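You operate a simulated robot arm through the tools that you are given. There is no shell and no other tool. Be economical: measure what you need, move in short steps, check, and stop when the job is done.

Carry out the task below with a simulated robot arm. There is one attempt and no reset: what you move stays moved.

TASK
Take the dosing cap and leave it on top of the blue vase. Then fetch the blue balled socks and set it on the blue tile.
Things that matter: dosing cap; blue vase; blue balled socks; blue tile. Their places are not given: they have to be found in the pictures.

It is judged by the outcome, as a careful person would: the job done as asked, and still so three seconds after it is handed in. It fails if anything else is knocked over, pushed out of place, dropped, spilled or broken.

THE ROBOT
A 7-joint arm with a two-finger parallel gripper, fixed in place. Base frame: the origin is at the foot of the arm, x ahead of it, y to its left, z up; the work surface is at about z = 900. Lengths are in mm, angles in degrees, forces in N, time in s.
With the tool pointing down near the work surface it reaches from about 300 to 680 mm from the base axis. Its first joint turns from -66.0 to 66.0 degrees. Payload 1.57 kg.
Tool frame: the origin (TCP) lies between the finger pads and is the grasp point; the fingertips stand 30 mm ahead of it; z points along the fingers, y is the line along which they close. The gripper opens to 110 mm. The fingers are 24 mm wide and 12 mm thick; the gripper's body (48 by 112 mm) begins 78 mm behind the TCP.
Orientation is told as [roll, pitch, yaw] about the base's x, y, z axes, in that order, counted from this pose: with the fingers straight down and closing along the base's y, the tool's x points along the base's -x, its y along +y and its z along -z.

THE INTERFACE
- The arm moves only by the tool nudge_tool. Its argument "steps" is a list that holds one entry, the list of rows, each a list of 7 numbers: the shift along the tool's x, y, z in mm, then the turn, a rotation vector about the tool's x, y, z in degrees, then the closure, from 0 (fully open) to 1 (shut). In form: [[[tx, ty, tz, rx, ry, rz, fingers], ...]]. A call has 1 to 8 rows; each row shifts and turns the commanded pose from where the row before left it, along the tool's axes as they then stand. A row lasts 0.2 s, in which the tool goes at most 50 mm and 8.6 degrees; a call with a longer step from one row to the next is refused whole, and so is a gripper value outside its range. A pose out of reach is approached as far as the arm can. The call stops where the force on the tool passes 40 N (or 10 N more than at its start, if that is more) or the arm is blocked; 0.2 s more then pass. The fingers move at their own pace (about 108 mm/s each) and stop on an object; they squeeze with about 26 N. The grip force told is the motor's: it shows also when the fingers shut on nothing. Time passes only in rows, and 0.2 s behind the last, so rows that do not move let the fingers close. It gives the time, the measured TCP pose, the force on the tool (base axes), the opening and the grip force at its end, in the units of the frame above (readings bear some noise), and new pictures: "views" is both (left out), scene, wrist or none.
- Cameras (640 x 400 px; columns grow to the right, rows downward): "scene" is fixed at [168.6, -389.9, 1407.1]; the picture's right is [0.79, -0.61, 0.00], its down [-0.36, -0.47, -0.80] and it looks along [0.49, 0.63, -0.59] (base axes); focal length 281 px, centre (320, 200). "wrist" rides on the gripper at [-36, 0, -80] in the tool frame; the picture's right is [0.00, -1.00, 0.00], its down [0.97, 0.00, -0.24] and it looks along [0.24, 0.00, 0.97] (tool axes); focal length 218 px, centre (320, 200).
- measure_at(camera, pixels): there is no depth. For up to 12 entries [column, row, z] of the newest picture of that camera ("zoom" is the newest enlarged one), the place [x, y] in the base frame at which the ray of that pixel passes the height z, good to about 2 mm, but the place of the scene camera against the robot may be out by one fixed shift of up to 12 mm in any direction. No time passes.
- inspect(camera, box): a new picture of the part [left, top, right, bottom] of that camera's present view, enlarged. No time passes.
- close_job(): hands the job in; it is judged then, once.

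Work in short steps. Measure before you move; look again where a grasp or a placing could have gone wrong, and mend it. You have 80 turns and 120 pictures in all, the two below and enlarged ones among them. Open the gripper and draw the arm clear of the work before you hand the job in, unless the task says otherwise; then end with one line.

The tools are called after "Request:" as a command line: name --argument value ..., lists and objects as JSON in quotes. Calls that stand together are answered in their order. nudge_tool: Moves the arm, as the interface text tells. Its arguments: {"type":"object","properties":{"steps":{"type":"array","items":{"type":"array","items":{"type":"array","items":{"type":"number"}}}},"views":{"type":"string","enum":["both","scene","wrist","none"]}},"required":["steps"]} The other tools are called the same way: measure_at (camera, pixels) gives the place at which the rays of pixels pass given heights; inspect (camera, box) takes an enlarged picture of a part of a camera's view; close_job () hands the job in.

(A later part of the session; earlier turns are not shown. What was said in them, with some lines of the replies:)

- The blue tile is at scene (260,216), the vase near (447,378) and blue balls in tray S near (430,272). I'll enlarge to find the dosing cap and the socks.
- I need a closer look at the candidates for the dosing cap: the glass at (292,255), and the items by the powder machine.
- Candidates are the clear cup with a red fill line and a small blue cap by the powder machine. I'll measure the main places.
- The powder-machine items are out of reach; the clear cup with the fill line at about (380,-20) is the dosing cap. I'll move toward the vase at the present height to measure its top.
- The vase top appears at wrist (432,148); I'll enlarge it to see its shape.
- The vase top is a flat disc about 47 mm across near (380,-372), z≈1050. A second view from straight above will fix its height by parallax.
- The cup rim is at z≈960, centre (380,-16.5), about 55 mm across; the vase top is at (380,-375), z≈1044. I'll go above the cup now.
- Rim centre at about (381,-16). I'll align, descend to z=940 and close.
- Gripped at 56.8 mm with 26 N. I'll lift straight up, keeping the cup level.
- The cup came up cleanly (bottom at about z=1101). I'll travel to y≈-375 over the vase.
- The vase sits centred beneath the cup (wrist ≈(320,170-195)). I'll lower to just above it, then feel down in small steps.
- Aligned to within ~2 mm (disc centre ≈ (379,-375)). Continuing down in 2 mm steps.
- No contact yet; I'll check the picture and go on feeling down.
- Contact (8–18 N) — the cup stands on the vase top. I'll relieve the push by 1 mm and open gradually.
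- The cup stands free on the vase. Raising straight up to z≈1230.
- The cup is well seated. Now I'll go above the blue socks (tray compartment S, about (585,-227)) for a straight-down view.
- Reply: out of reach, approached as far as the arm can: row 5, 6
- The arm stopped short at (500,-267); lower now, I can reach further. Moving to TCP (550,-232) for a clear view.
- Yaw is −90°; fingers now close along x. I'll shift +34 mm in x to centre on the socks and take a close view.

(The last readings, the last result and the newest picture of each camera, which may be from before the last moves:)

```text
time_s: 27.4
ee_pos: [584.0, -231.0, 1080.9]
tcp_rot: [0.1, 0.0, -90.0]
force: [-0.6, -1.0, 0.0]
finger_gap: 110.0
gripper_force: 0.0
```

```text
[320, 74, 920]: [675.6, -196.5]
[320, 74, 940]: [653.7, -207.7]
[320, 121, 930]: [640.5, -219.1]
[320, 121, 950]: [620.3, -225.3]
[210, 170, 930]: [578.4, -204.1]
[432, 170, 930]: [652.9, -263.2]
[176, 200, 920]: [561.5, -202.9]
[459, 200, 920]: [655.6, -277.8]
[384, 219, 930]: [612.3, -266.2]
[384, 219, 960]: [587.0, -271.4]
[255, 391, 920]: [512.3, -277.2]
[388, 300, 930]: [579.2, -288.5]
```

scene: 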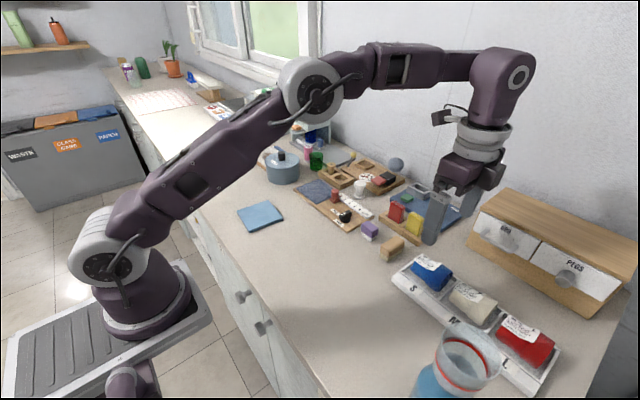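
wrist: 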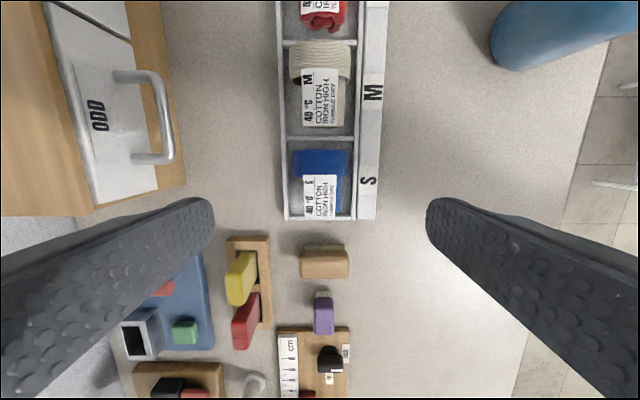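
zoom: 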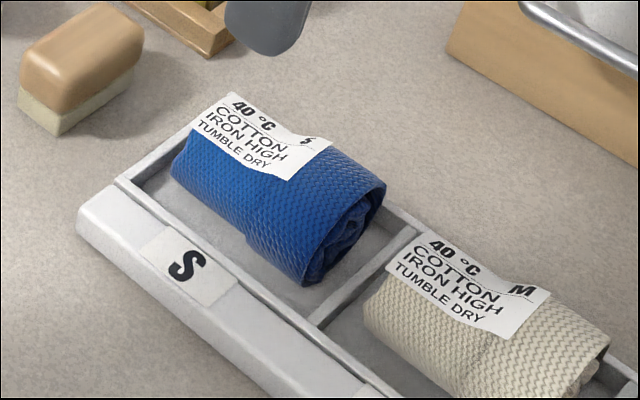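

Request:
measure_at --camera "wrist" --pixels '[[320, 138.5, 920], [320, 138.5, 940], [320, 150.25, 930], [320, 150.25, 950], [292.5, 162.5, 930], [348, 162.5, 930], [284, 170, 920], [354.75, 170, 920], [336, 174.75, 930], [336, 174.75, 960], [303.75, 217.75, 960], [342, 195, 930]]'

```text
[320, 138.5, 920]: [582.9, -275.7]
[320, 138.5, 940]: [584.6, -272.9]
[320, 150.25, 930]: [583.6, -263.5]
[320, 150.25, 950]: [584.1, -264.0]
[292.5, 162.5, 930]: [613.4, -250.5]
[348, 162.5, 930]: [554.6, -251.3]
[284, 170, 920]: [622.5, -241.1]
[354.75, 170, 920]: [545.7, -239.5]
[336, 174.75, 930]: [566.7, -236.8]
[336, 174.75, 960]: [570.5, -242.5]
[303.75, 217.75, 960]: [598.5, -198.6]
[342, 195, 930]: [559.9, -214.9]
```

Parallax puts the sock's top at z≈950, the cuff spanning x 554–613 (y −237…−264), with tray walls at x≈545 and 622. I'll half close to ~74 mm, move over the cuff, and descend to tips just above it.

Request:
nudge_tool --steps '[[[-14, 0, 20, 0, 0, 0, 0.33], [0, 0, 40, 0, 0, 0, 0.33], [0, 0, 30, 0, 0, 0, 0.33], [0, 0, 4, 0, 0, 0, 0.33], [0, 0, 0, 0, 0, 0, 0.33]]]'

Request:
inspect --camera "scene" --box '[376, 220, 504, 300]'

Request:
inspect --camera "wrist" --box '[200, 130, 440, 280]'

```text
time_s: 28.6
ee_pos: [583.5, -244.9, 987.2]
tcp_rot: [-0.1, 0.0, -90.0]
force: [-0.8, 0.8, -0.4]
finger_gap: 73.8
gripper_force: 0.1
```

scene: 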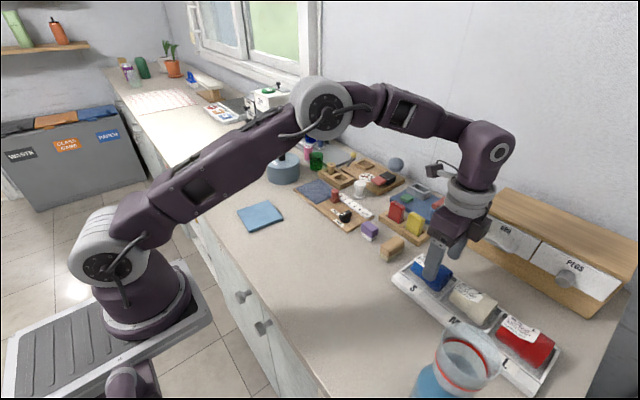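
wrist: 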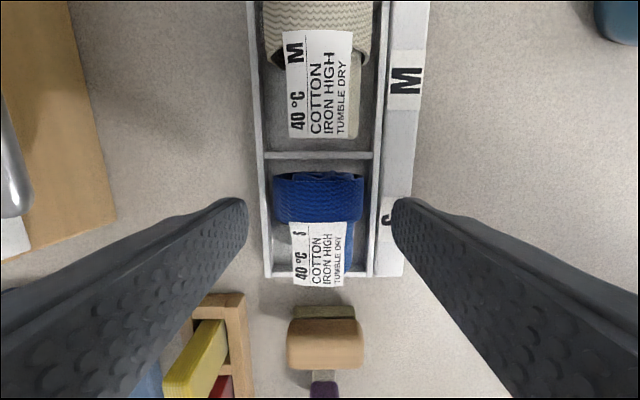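

```text
5.00 times, centred on (440, 260) of scene
```

zoom: 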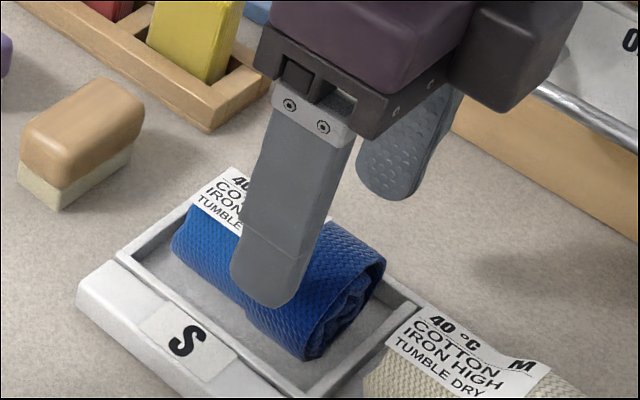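

```text
2.67 times, centred on (320, 205) of wrist
```

zoom: 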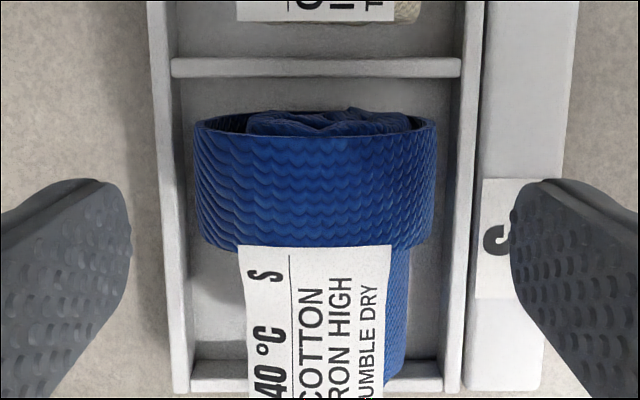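

Request:
measure_at --camera "wrist" --pixels '[[320, 155.6, 910], [320, 155.6, 920], [320, 155.6, 930], [320, 155.6, 940], [274, 194, 930], [363, 194, 930], [266, 205, 910], [266, 205, 920], [266, 205, 930], [371.5, 205, 910], [371.5, 205, 920], [371.5, 205, 930]]'

```text
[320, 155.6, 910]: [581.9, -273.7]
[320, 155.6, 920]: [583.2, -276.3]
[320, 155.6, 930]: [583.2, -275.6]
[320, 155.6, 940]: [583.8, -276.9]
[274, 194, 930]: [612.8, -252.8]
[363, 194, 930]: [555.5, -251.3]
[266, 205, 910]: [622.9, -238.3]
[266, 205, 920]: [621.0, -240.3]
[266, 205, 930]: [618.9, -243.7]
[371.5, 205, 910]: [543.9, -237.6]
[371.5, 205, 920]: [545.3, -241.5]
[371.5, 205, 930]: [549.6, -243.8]
```

Walls look low (z≈910–920) and the cuff's widest line is near z≈925. I'll feel down in small steps to tips at ~z 920.

Request:
nudge_tool --steps '[[[0, 0.5, 20, 0, 0, 0, 0.34], [0, 0, 10, 0, 0, 0, 0.34], [0, 0, 0, 0, 0, 0, 0.34]]]' --views "none"

Request:
nudge_tool --steps '[[[0, 0, 3, 0, 0, 0, 0.34], [0, 0, 0, 0, 0, 0, 0.34]]]' --views "none"

Request:
nudge_tool --steps '[[[0, 0, 3, 0, 0, 0, 0.34], [0, 0, 0, 0, 0, 0, 0.34]]]' --views "both"

Request:
inspect --camera "scene" --box '[392, 240, 488, 300]'

```text
time_s: 29.4
ee_pos: [584.7, -244.5, 957.5]
tcp_rot: [0.1, 0.1, -90.0]
force: [-0.2, -0.2, 1.0]
finger_gap: 72.5
gripper_force: 0.0
```

```text
time_s: 30.0
ee_pos: [582.9, -244.7, 955.0]
tcp_rot: [-0.1, -0.1, -90.0]
force: [-0.6, -0.3, 0.1]
finger_gap: 72.6
gripper_force: 0.1
```

```text
time_s: 30.6
ee_pos: [584.1, -245.5, 951.5]
tcp_rot: [-0.1, 0.0, -90.0]
force: [0.5, 0.5, 0.3]
finger_gap: 72.5
gripper_force: 0.2
```

scene: 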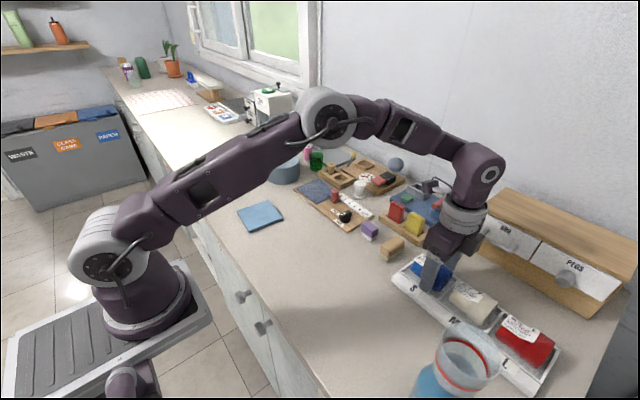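
wrist: 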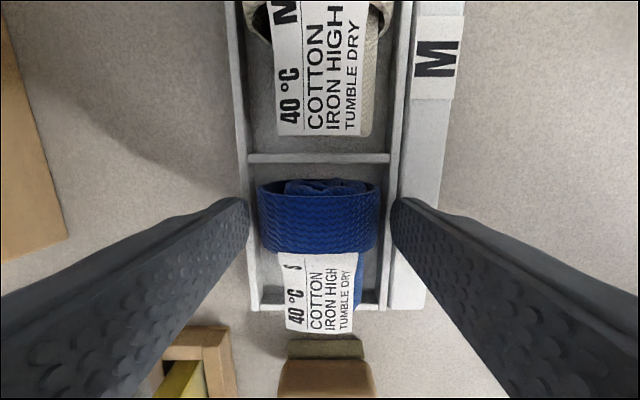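

```text
6.67 times, centred on (440, 270) of scene
```

zoom: 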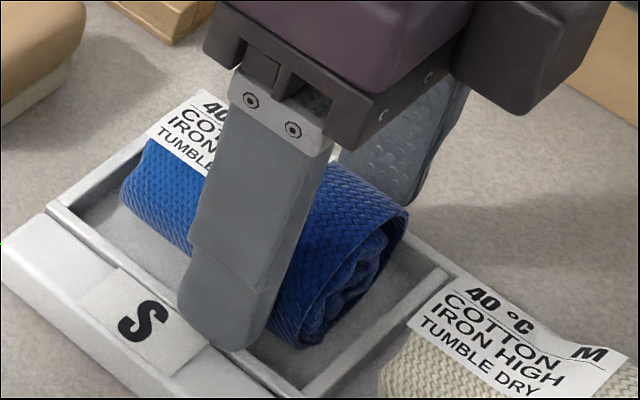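

Tips at z≈921 with no contact yet. A few more millimetres, felt.

Request:
nudge_tool --steps '[[[0, 0, 2, 0, 0, 0, 0.34], [0, 0, 0, 0, 0, 0, 0.34]]]' --views "none"

Request:
nudge_tool --steps '[[[0, 0, 2, 0, 0, 0, 0.34], [0, 0, 0, 0, 0, 0, 0.34]]]' --views "none"

```text
time_s: 31.2
ee_pos: [585.2, -244.9, 949.4]
tcp_rot: [0.0, 0.1, -89.9]
force: [-0.4, 0.6, -0.1]
finger_gap: 72.6
gripper_force: 0.0
```

```text
time_s: 31.8
ee_pos: [583.9, -244.9, 948.9]
tcp_rot: [-0.1, 0.0, -90.0]
force: [0.6, -0.1, 0.5]
finger_gap: 72.7
gripper_force: 0.0
```

Tips at z≈918, still clear. Closing on the cuff.

Request:
nudge_tool --steps '[[[0, 0, 0, 0, 0, 0, 0.42], [0, 0, 0, 0, 0, 0, 0.48], [0, 0, 0, 0, 0, 0, 0.56], [0, 0, 0, 0, 0, 0, 0.65], [0, 0, 0, 0, 0, 0, 0.65]]]'

Request:
inspect --camera "scene" --box '[392, 240, 488, 300]'

```text
time_s: 33.0
ee_pos: [584.3, -244.7, 947.9]
tcp_rot: [0.1, 0.0, -90.0]
force: [0.2, 0.3, 0.8]
finger_gap: 50.5
gripper_force: 26.3
```

scene: 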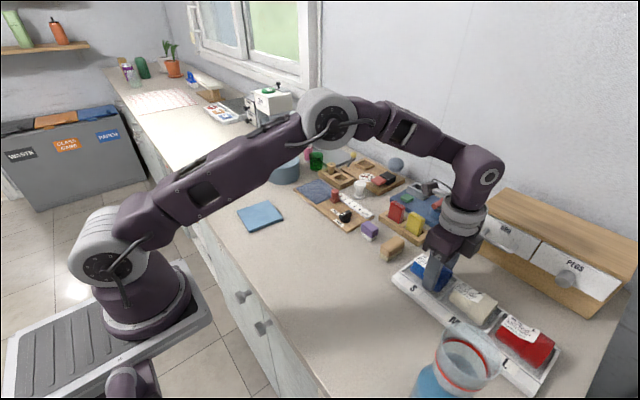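
wrist: 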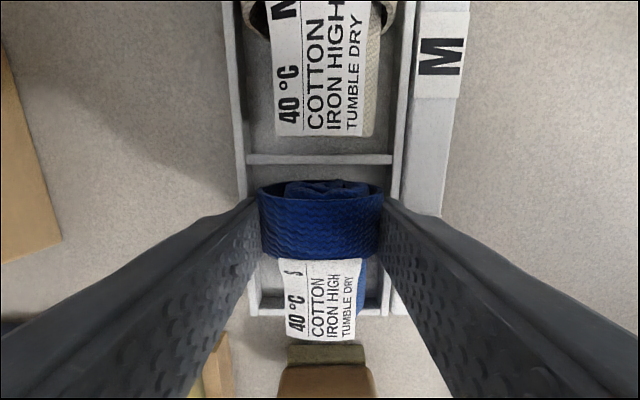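

```text
6.67 times, centred on (440, 270) of scene
```

zoom: 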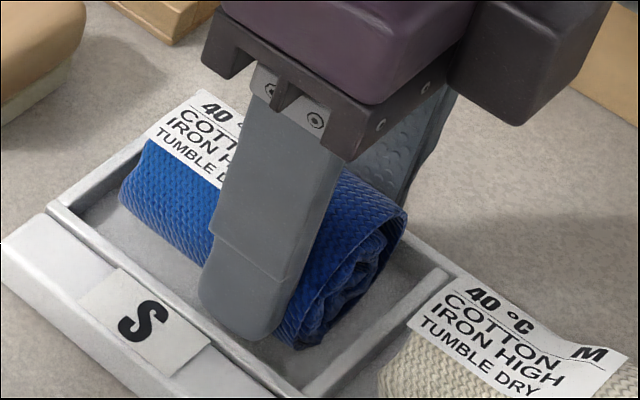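

Gripped at 50.5 mm, 26 N, tray unmoved. A slow test lift.

Request:
nudge_tool --steps '[[[0, 0, -5, 0, 0, 0, 0.75], [0, 0, -10, 0, 0, 0, 0.75], [0, 0, -15, 0, 0, 0, 0.75], [0, 0, 0, 0, 0, 0, 0.75]]]'

Request:
inspect --camera "scene" --box '[392, 225, 488, 285]'

```text
time_s: 34.0
ee_pos: [584.1, -245.3, 977.8]
tcp_rot: [0.0, -0.1, -90.0]
force: [0.9, 0.2, -1.0]
finger_gap: 50.4
gripper_force: 26.5
```

scene: 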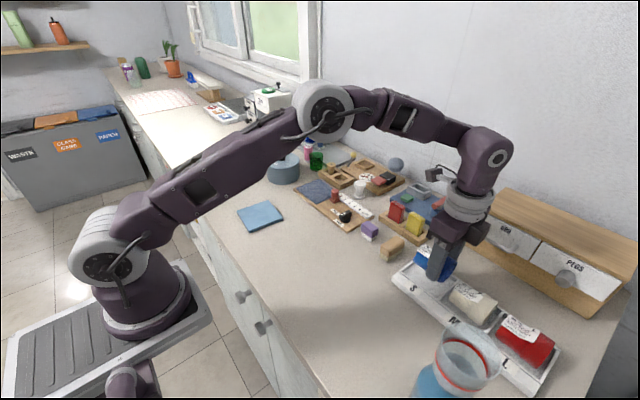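
wrist: 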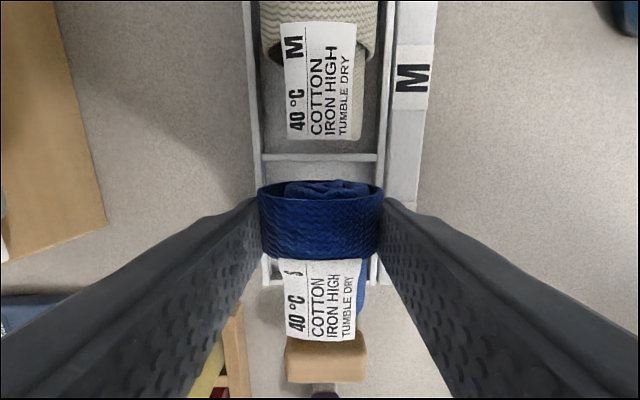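

```text
6.67 times, centred on (440, 255) of scene
```

zoom: 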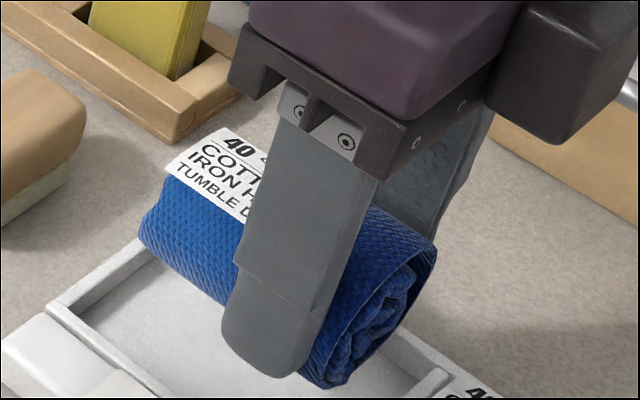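

The socks hang level and the tray is undisturbed. Lift to ~1080, then swing toward the tile.

Request:
nudge_tool --steps '[[[0, 0, -30, 0, 0, 0, 0.75], [0, 0, -40, 0, 0, 0, 0.75], [0, 0, -35, 0, 0, 0, 0.75], [0, -20, 0, 0, 0, 0, 0.75], [20, -35, 0, 0, 0, 0, 0.75], [30, -35, 0, 0, 0, 0, 0.75], [35, -30, 0, 0, 0, 0, 0.75], [35, -25, 0, 0, 0, 0, 0.75]]]' --views "none"

Request:
nudge_tool --steps '[[[40, -15, 0, 0, 0, 0, 0.75], [45, -10, 0, 0, 0, 0, 0.75], [45, -5, 0, 0, 0, 0, 0.75], [45, 0, 0, 0, 0, 0, 0.75], [45, 0, 0, 0, 0, 0, 0.75], [0, 0, 0, 0, 0, 0, 0.75]]]'

```text
time_s: 35.8
ee_pos: [440.6, -124.3, 1083.4]
tcp_rot: [0.0, 0.0, -89.9]
force: [-0.7, -0.2, -1.3]
finger_gap: 50.3
gripper_force: 25.6
```

```text
time_s: 37.2
ee_pos: [409.8, 95.1, 1085.3]
tcp_rot: [0.1, 0.2, -89.9]
force: [-0.6, -1.4, 0.3]
finger_gap: 50.3
gripper_force: 26.3
```

scene: 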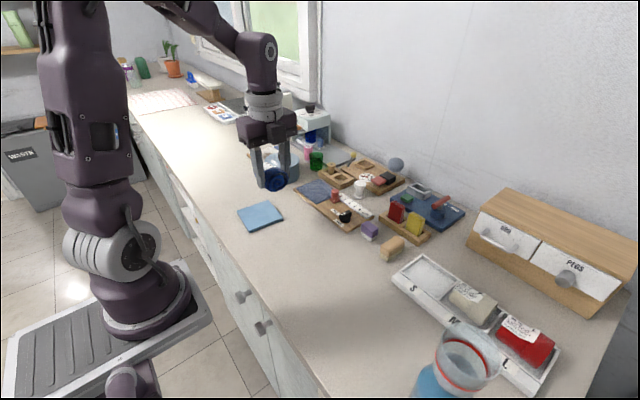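
wrist: 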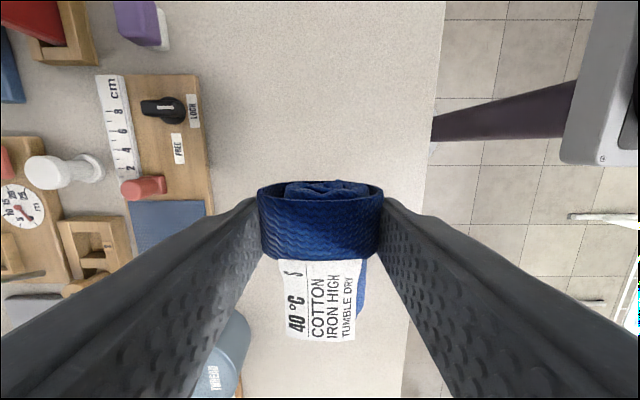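

Carrying fine at (410,95). Tile centre is (404–406,187); socks centre lies 17 mm in +y of the TCP, so I go to TCP (404,170) and lower partway.

Request:
nudge_tool --steps '[[[40, -3, 0, 0, 0, 0, 0.75], [35, -3, 0, 0, 0, 0, 0.75], [0, 0, 35, 0, 0, 0, 0.75], [0, 0, 35, 0, 0, 0, 0.75], [0, 0, 25, 0, 0, 0, 0.75], [0, 0, 10, 0, 0, 0, 0.75], [0, 0, 0, 0, 0, 0, 0.75]]]'

Request:
inspect --camera "scene" --box '[212, 170, 308, 230]'

```text
time_s: 38.8
ee_pos: [402.6, 170.2, 977.4]
tcp_rot: [0.1, 0.0, -90.2]
force: [0.7, 0.1, 0.2]
finger_gap: 50.6
gripper_force: 25.9
```

scene: 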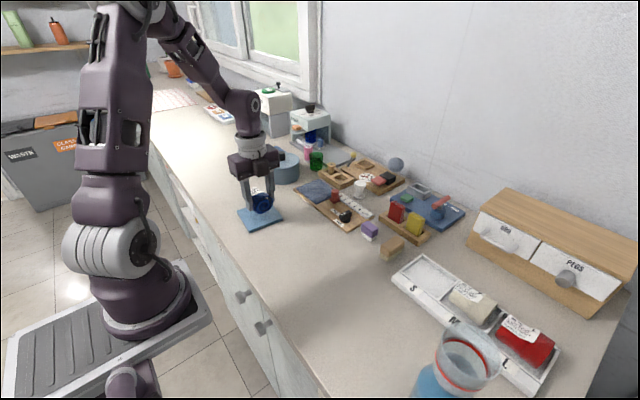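
wrist: 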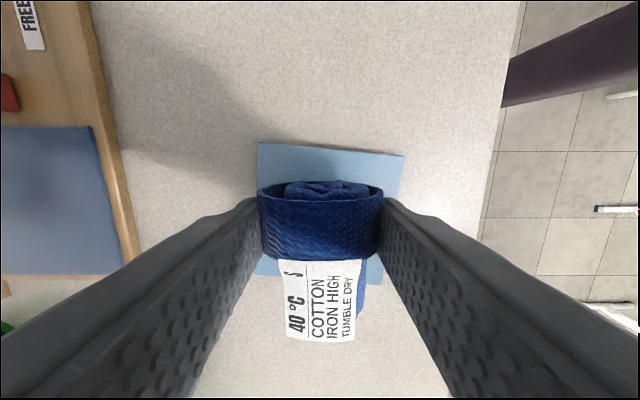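

```text
6.67 times, centred on (260, 200) of scene
```

zoom: 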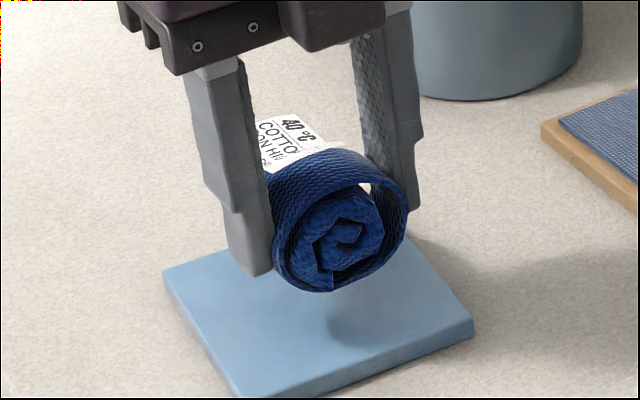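

Request:
measure_at --camera "wrist" --pixels '[[258, 142, 909], [404, 156, 909], [255, 275, 909], [382, 284, 909]]'

Request:
nudge_tool --steps '[[[0, 0, 15, 0, 0, 0, 0.75], [0, 0, 5, 0, 0, 0, 0.75], [0, 0, 0, 0, 0, 0, 0.75]]]' --views "none"

```text
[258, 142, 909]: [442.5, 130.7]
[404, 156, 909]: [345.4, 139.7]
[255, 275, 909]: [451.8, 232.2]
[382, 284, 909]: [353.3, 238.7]
```

```text
time_s: 39.6
ee_pos: [402.9, 169.1, 958.1]
tcp_rot: [0.0, 0.0, -90.0]
force: [0.3, -0.9, -0.7]
finger_gap: 50.7
gripper_force: 26.0
```

Tile centre ≈(398,185); shift −3 mm in x and feel down.

Request:
nudge_tool --steps '[[[0, -3, 2, 0, 0, 0, 0.75], [0, 0, 0, 0, 0, 0, 0.75]]]' --views "none"

Request:
nudge_tool --steps '[[[0, 0, 2, 0, 0, 0, 0.75], [0, 0, 0, 0, 0, 0, 0.75]]]' --views "none"

Request:
nudge_tool --steps '[[[0, 0, 2, 0, 0, 0, 0.75], [0, 0, 0, 0, 0, 0, 0.75]]]' --views "scene"

Request:
inspect --camera "scene" --box '[228, 185, 292, 225]'

```text
time_s: 40.2
ee_pos: [399.7, 171.5, 955.6]
tcp_rot: [0.0, 0.0, -90.0]
force: [-0.2, -1.0, -0.9]
finger_gap: 50.5
gripper_force: 26.5
```

```text
time_s: 40.8
ee_pos: [401.0, 170.5, 953.2]
tcp_rot: [0.0, 0.0, -90.0]
force: [-0.3, -0.8, 0.3]
finger_gap: 50.5
gripper_force: 26.3
```

```text
time_s: 41.4
ee_pos: [400.1, 169.6, 951.9]
tcp_rot: [0.1, 0.1, -90.0]
force: [-3.0, -1.1, 33.0]
finger_gap: 50.5
gripper_force: 25.7
```

scene: 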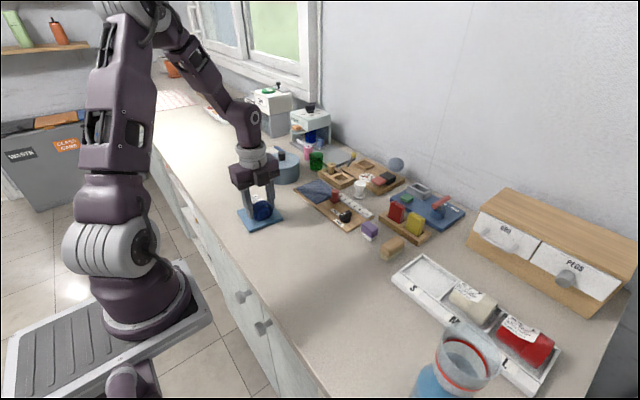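

```text
10.00 times, centred on (260, 205) of scene
```

zoom: 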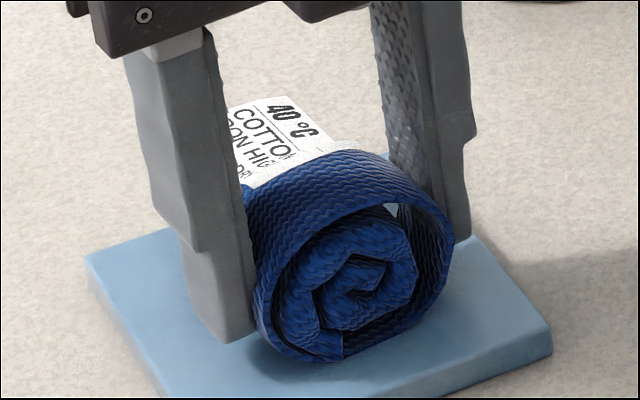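

Contact (33 N): the socks rest on the tile. Ease up 1 mm and open gradually.

Request:
nudge_tool --steps '[[[0, 0, -0.9, 0, 0, 0, 0.65], [0, 0, 0, 0, 0, 0, 0.53], [0, 0, 0, 0, 0, 0, 0.48], [0, 0, 0, 0, 0, 0, 0.4], [0, 0, 0, 0, 0, 0, 0.3], [0, 0, 0, 0, 0, 0, 0.2]]]'

Request:
inspect --camera "scene" --box '[228, 185, 292, 225]'

```text
time_s: 42.8
ee_pos: [400.9, 170.0, 952.3]
tcp_rot: [0.1, 0.0, -90.0]
force: [0.6, -0.4, -0.8]
finger_gap: 88.1
gripper_force: 0.1
```

scene: 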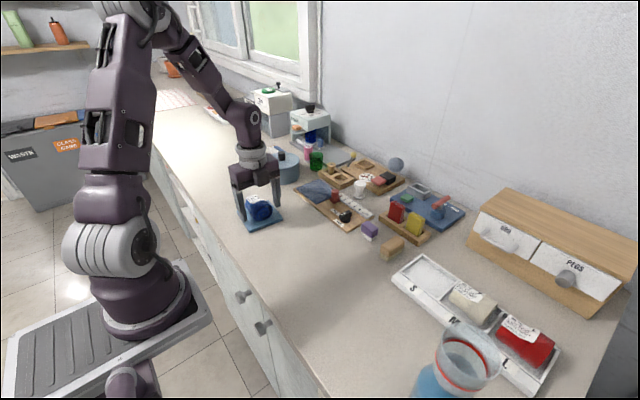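
wrist: 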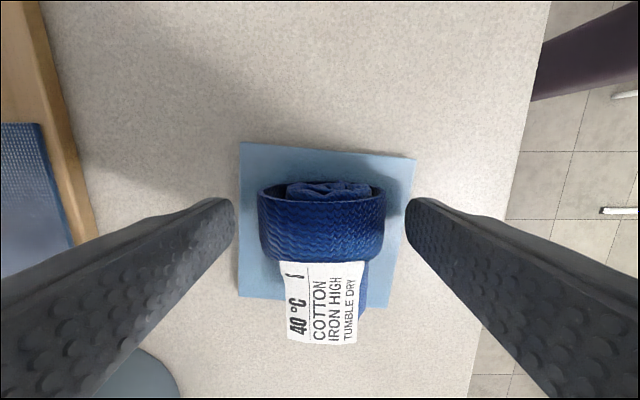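

```text
10.00 times, centred on (260, 205) of scene
```

zoom: 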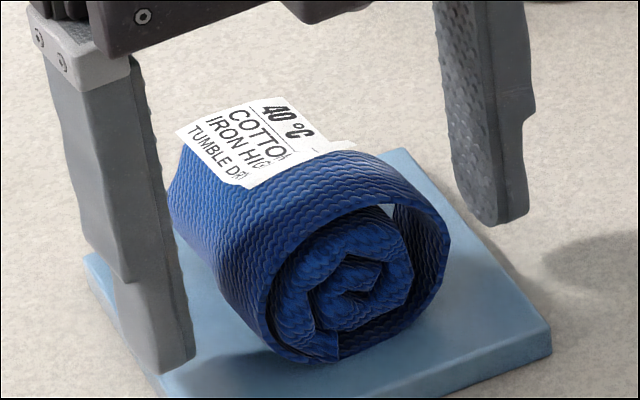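

The socks stand free on the tile. Raise clear and verify from above.

Request:
nudge_tool --steps '[[[0, 0, -20, 0, 0, 0, 0.1], [0, 0, -40, 0, 0, 0, 0], [0, 0, -45, 0, 0, 0, 0], [0, 0, -45, 0, 0, 0, 0], [-30, 0, -40, 0, 0, 0, 0], [-40, 0, 0, 0, 0, 0, 0], [0, 0, 0, 0, 0, 0, 0]]]'

Request:
inspect --camera "wrist" --box '[240, 130, 400, 230]'

Request:
inspect --camera "scene" --box '[400, 320, 528, 400]'

```text
time_s: 44.4
ee_pos: [399.1, 100.1, 1141.8]
tcp_rot: [0.0, 0.0, -90.0]
force: [-0.2, -0.2, 0.0]
finger_gap: 109.9
gripper_force: 0.1
```

scene: 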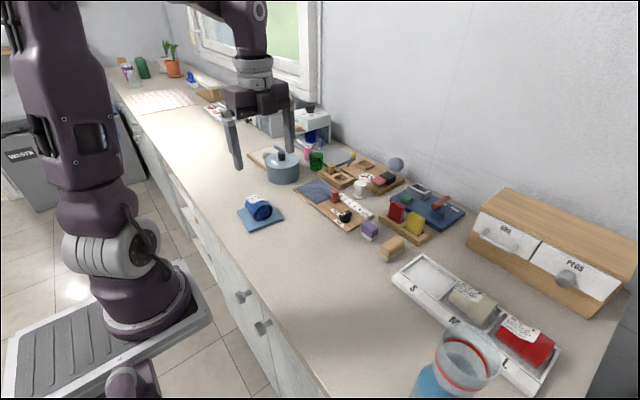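
wrist: 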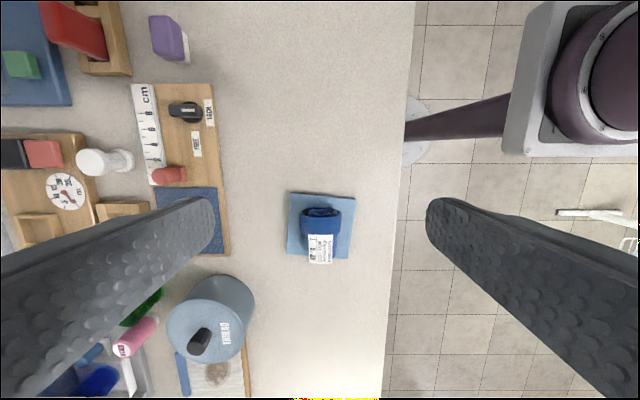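

```text
4.00 times, centred on (320, 180) of wrist
```

zoom: 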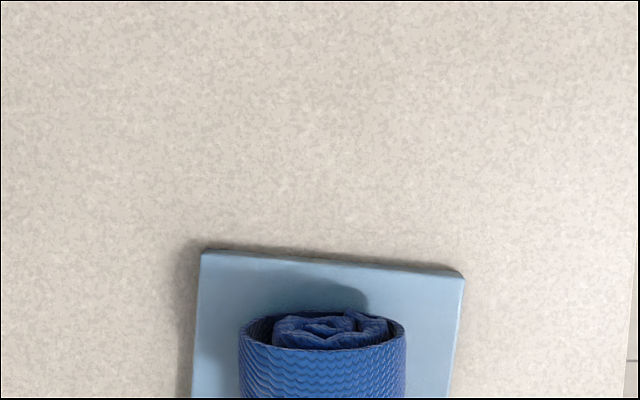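

```text
5.00 times, centred on (464, 360) of scene
```

zoom: 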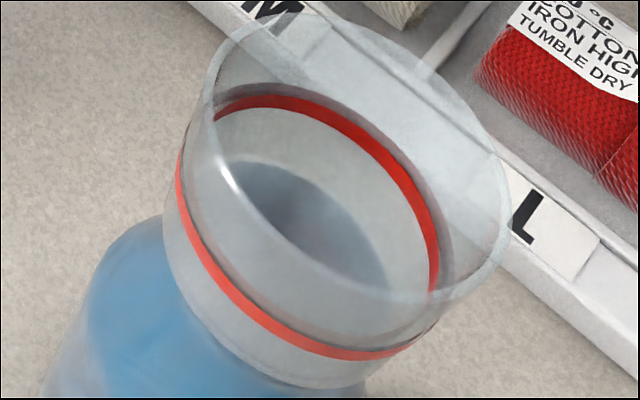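

Both pictures agree: the cap stands on the vase, the socks rest on the tile, and nothing else has moved. The gripper is open and clear, so I'm handing in.

Request:
close_job

```text
The job is handed in.
```

The dosing cap, which I took to be the clear cup with the red fill line, is on top of the blue vase. The blue balled socks are on the blue tile, and the arm is open and clear.
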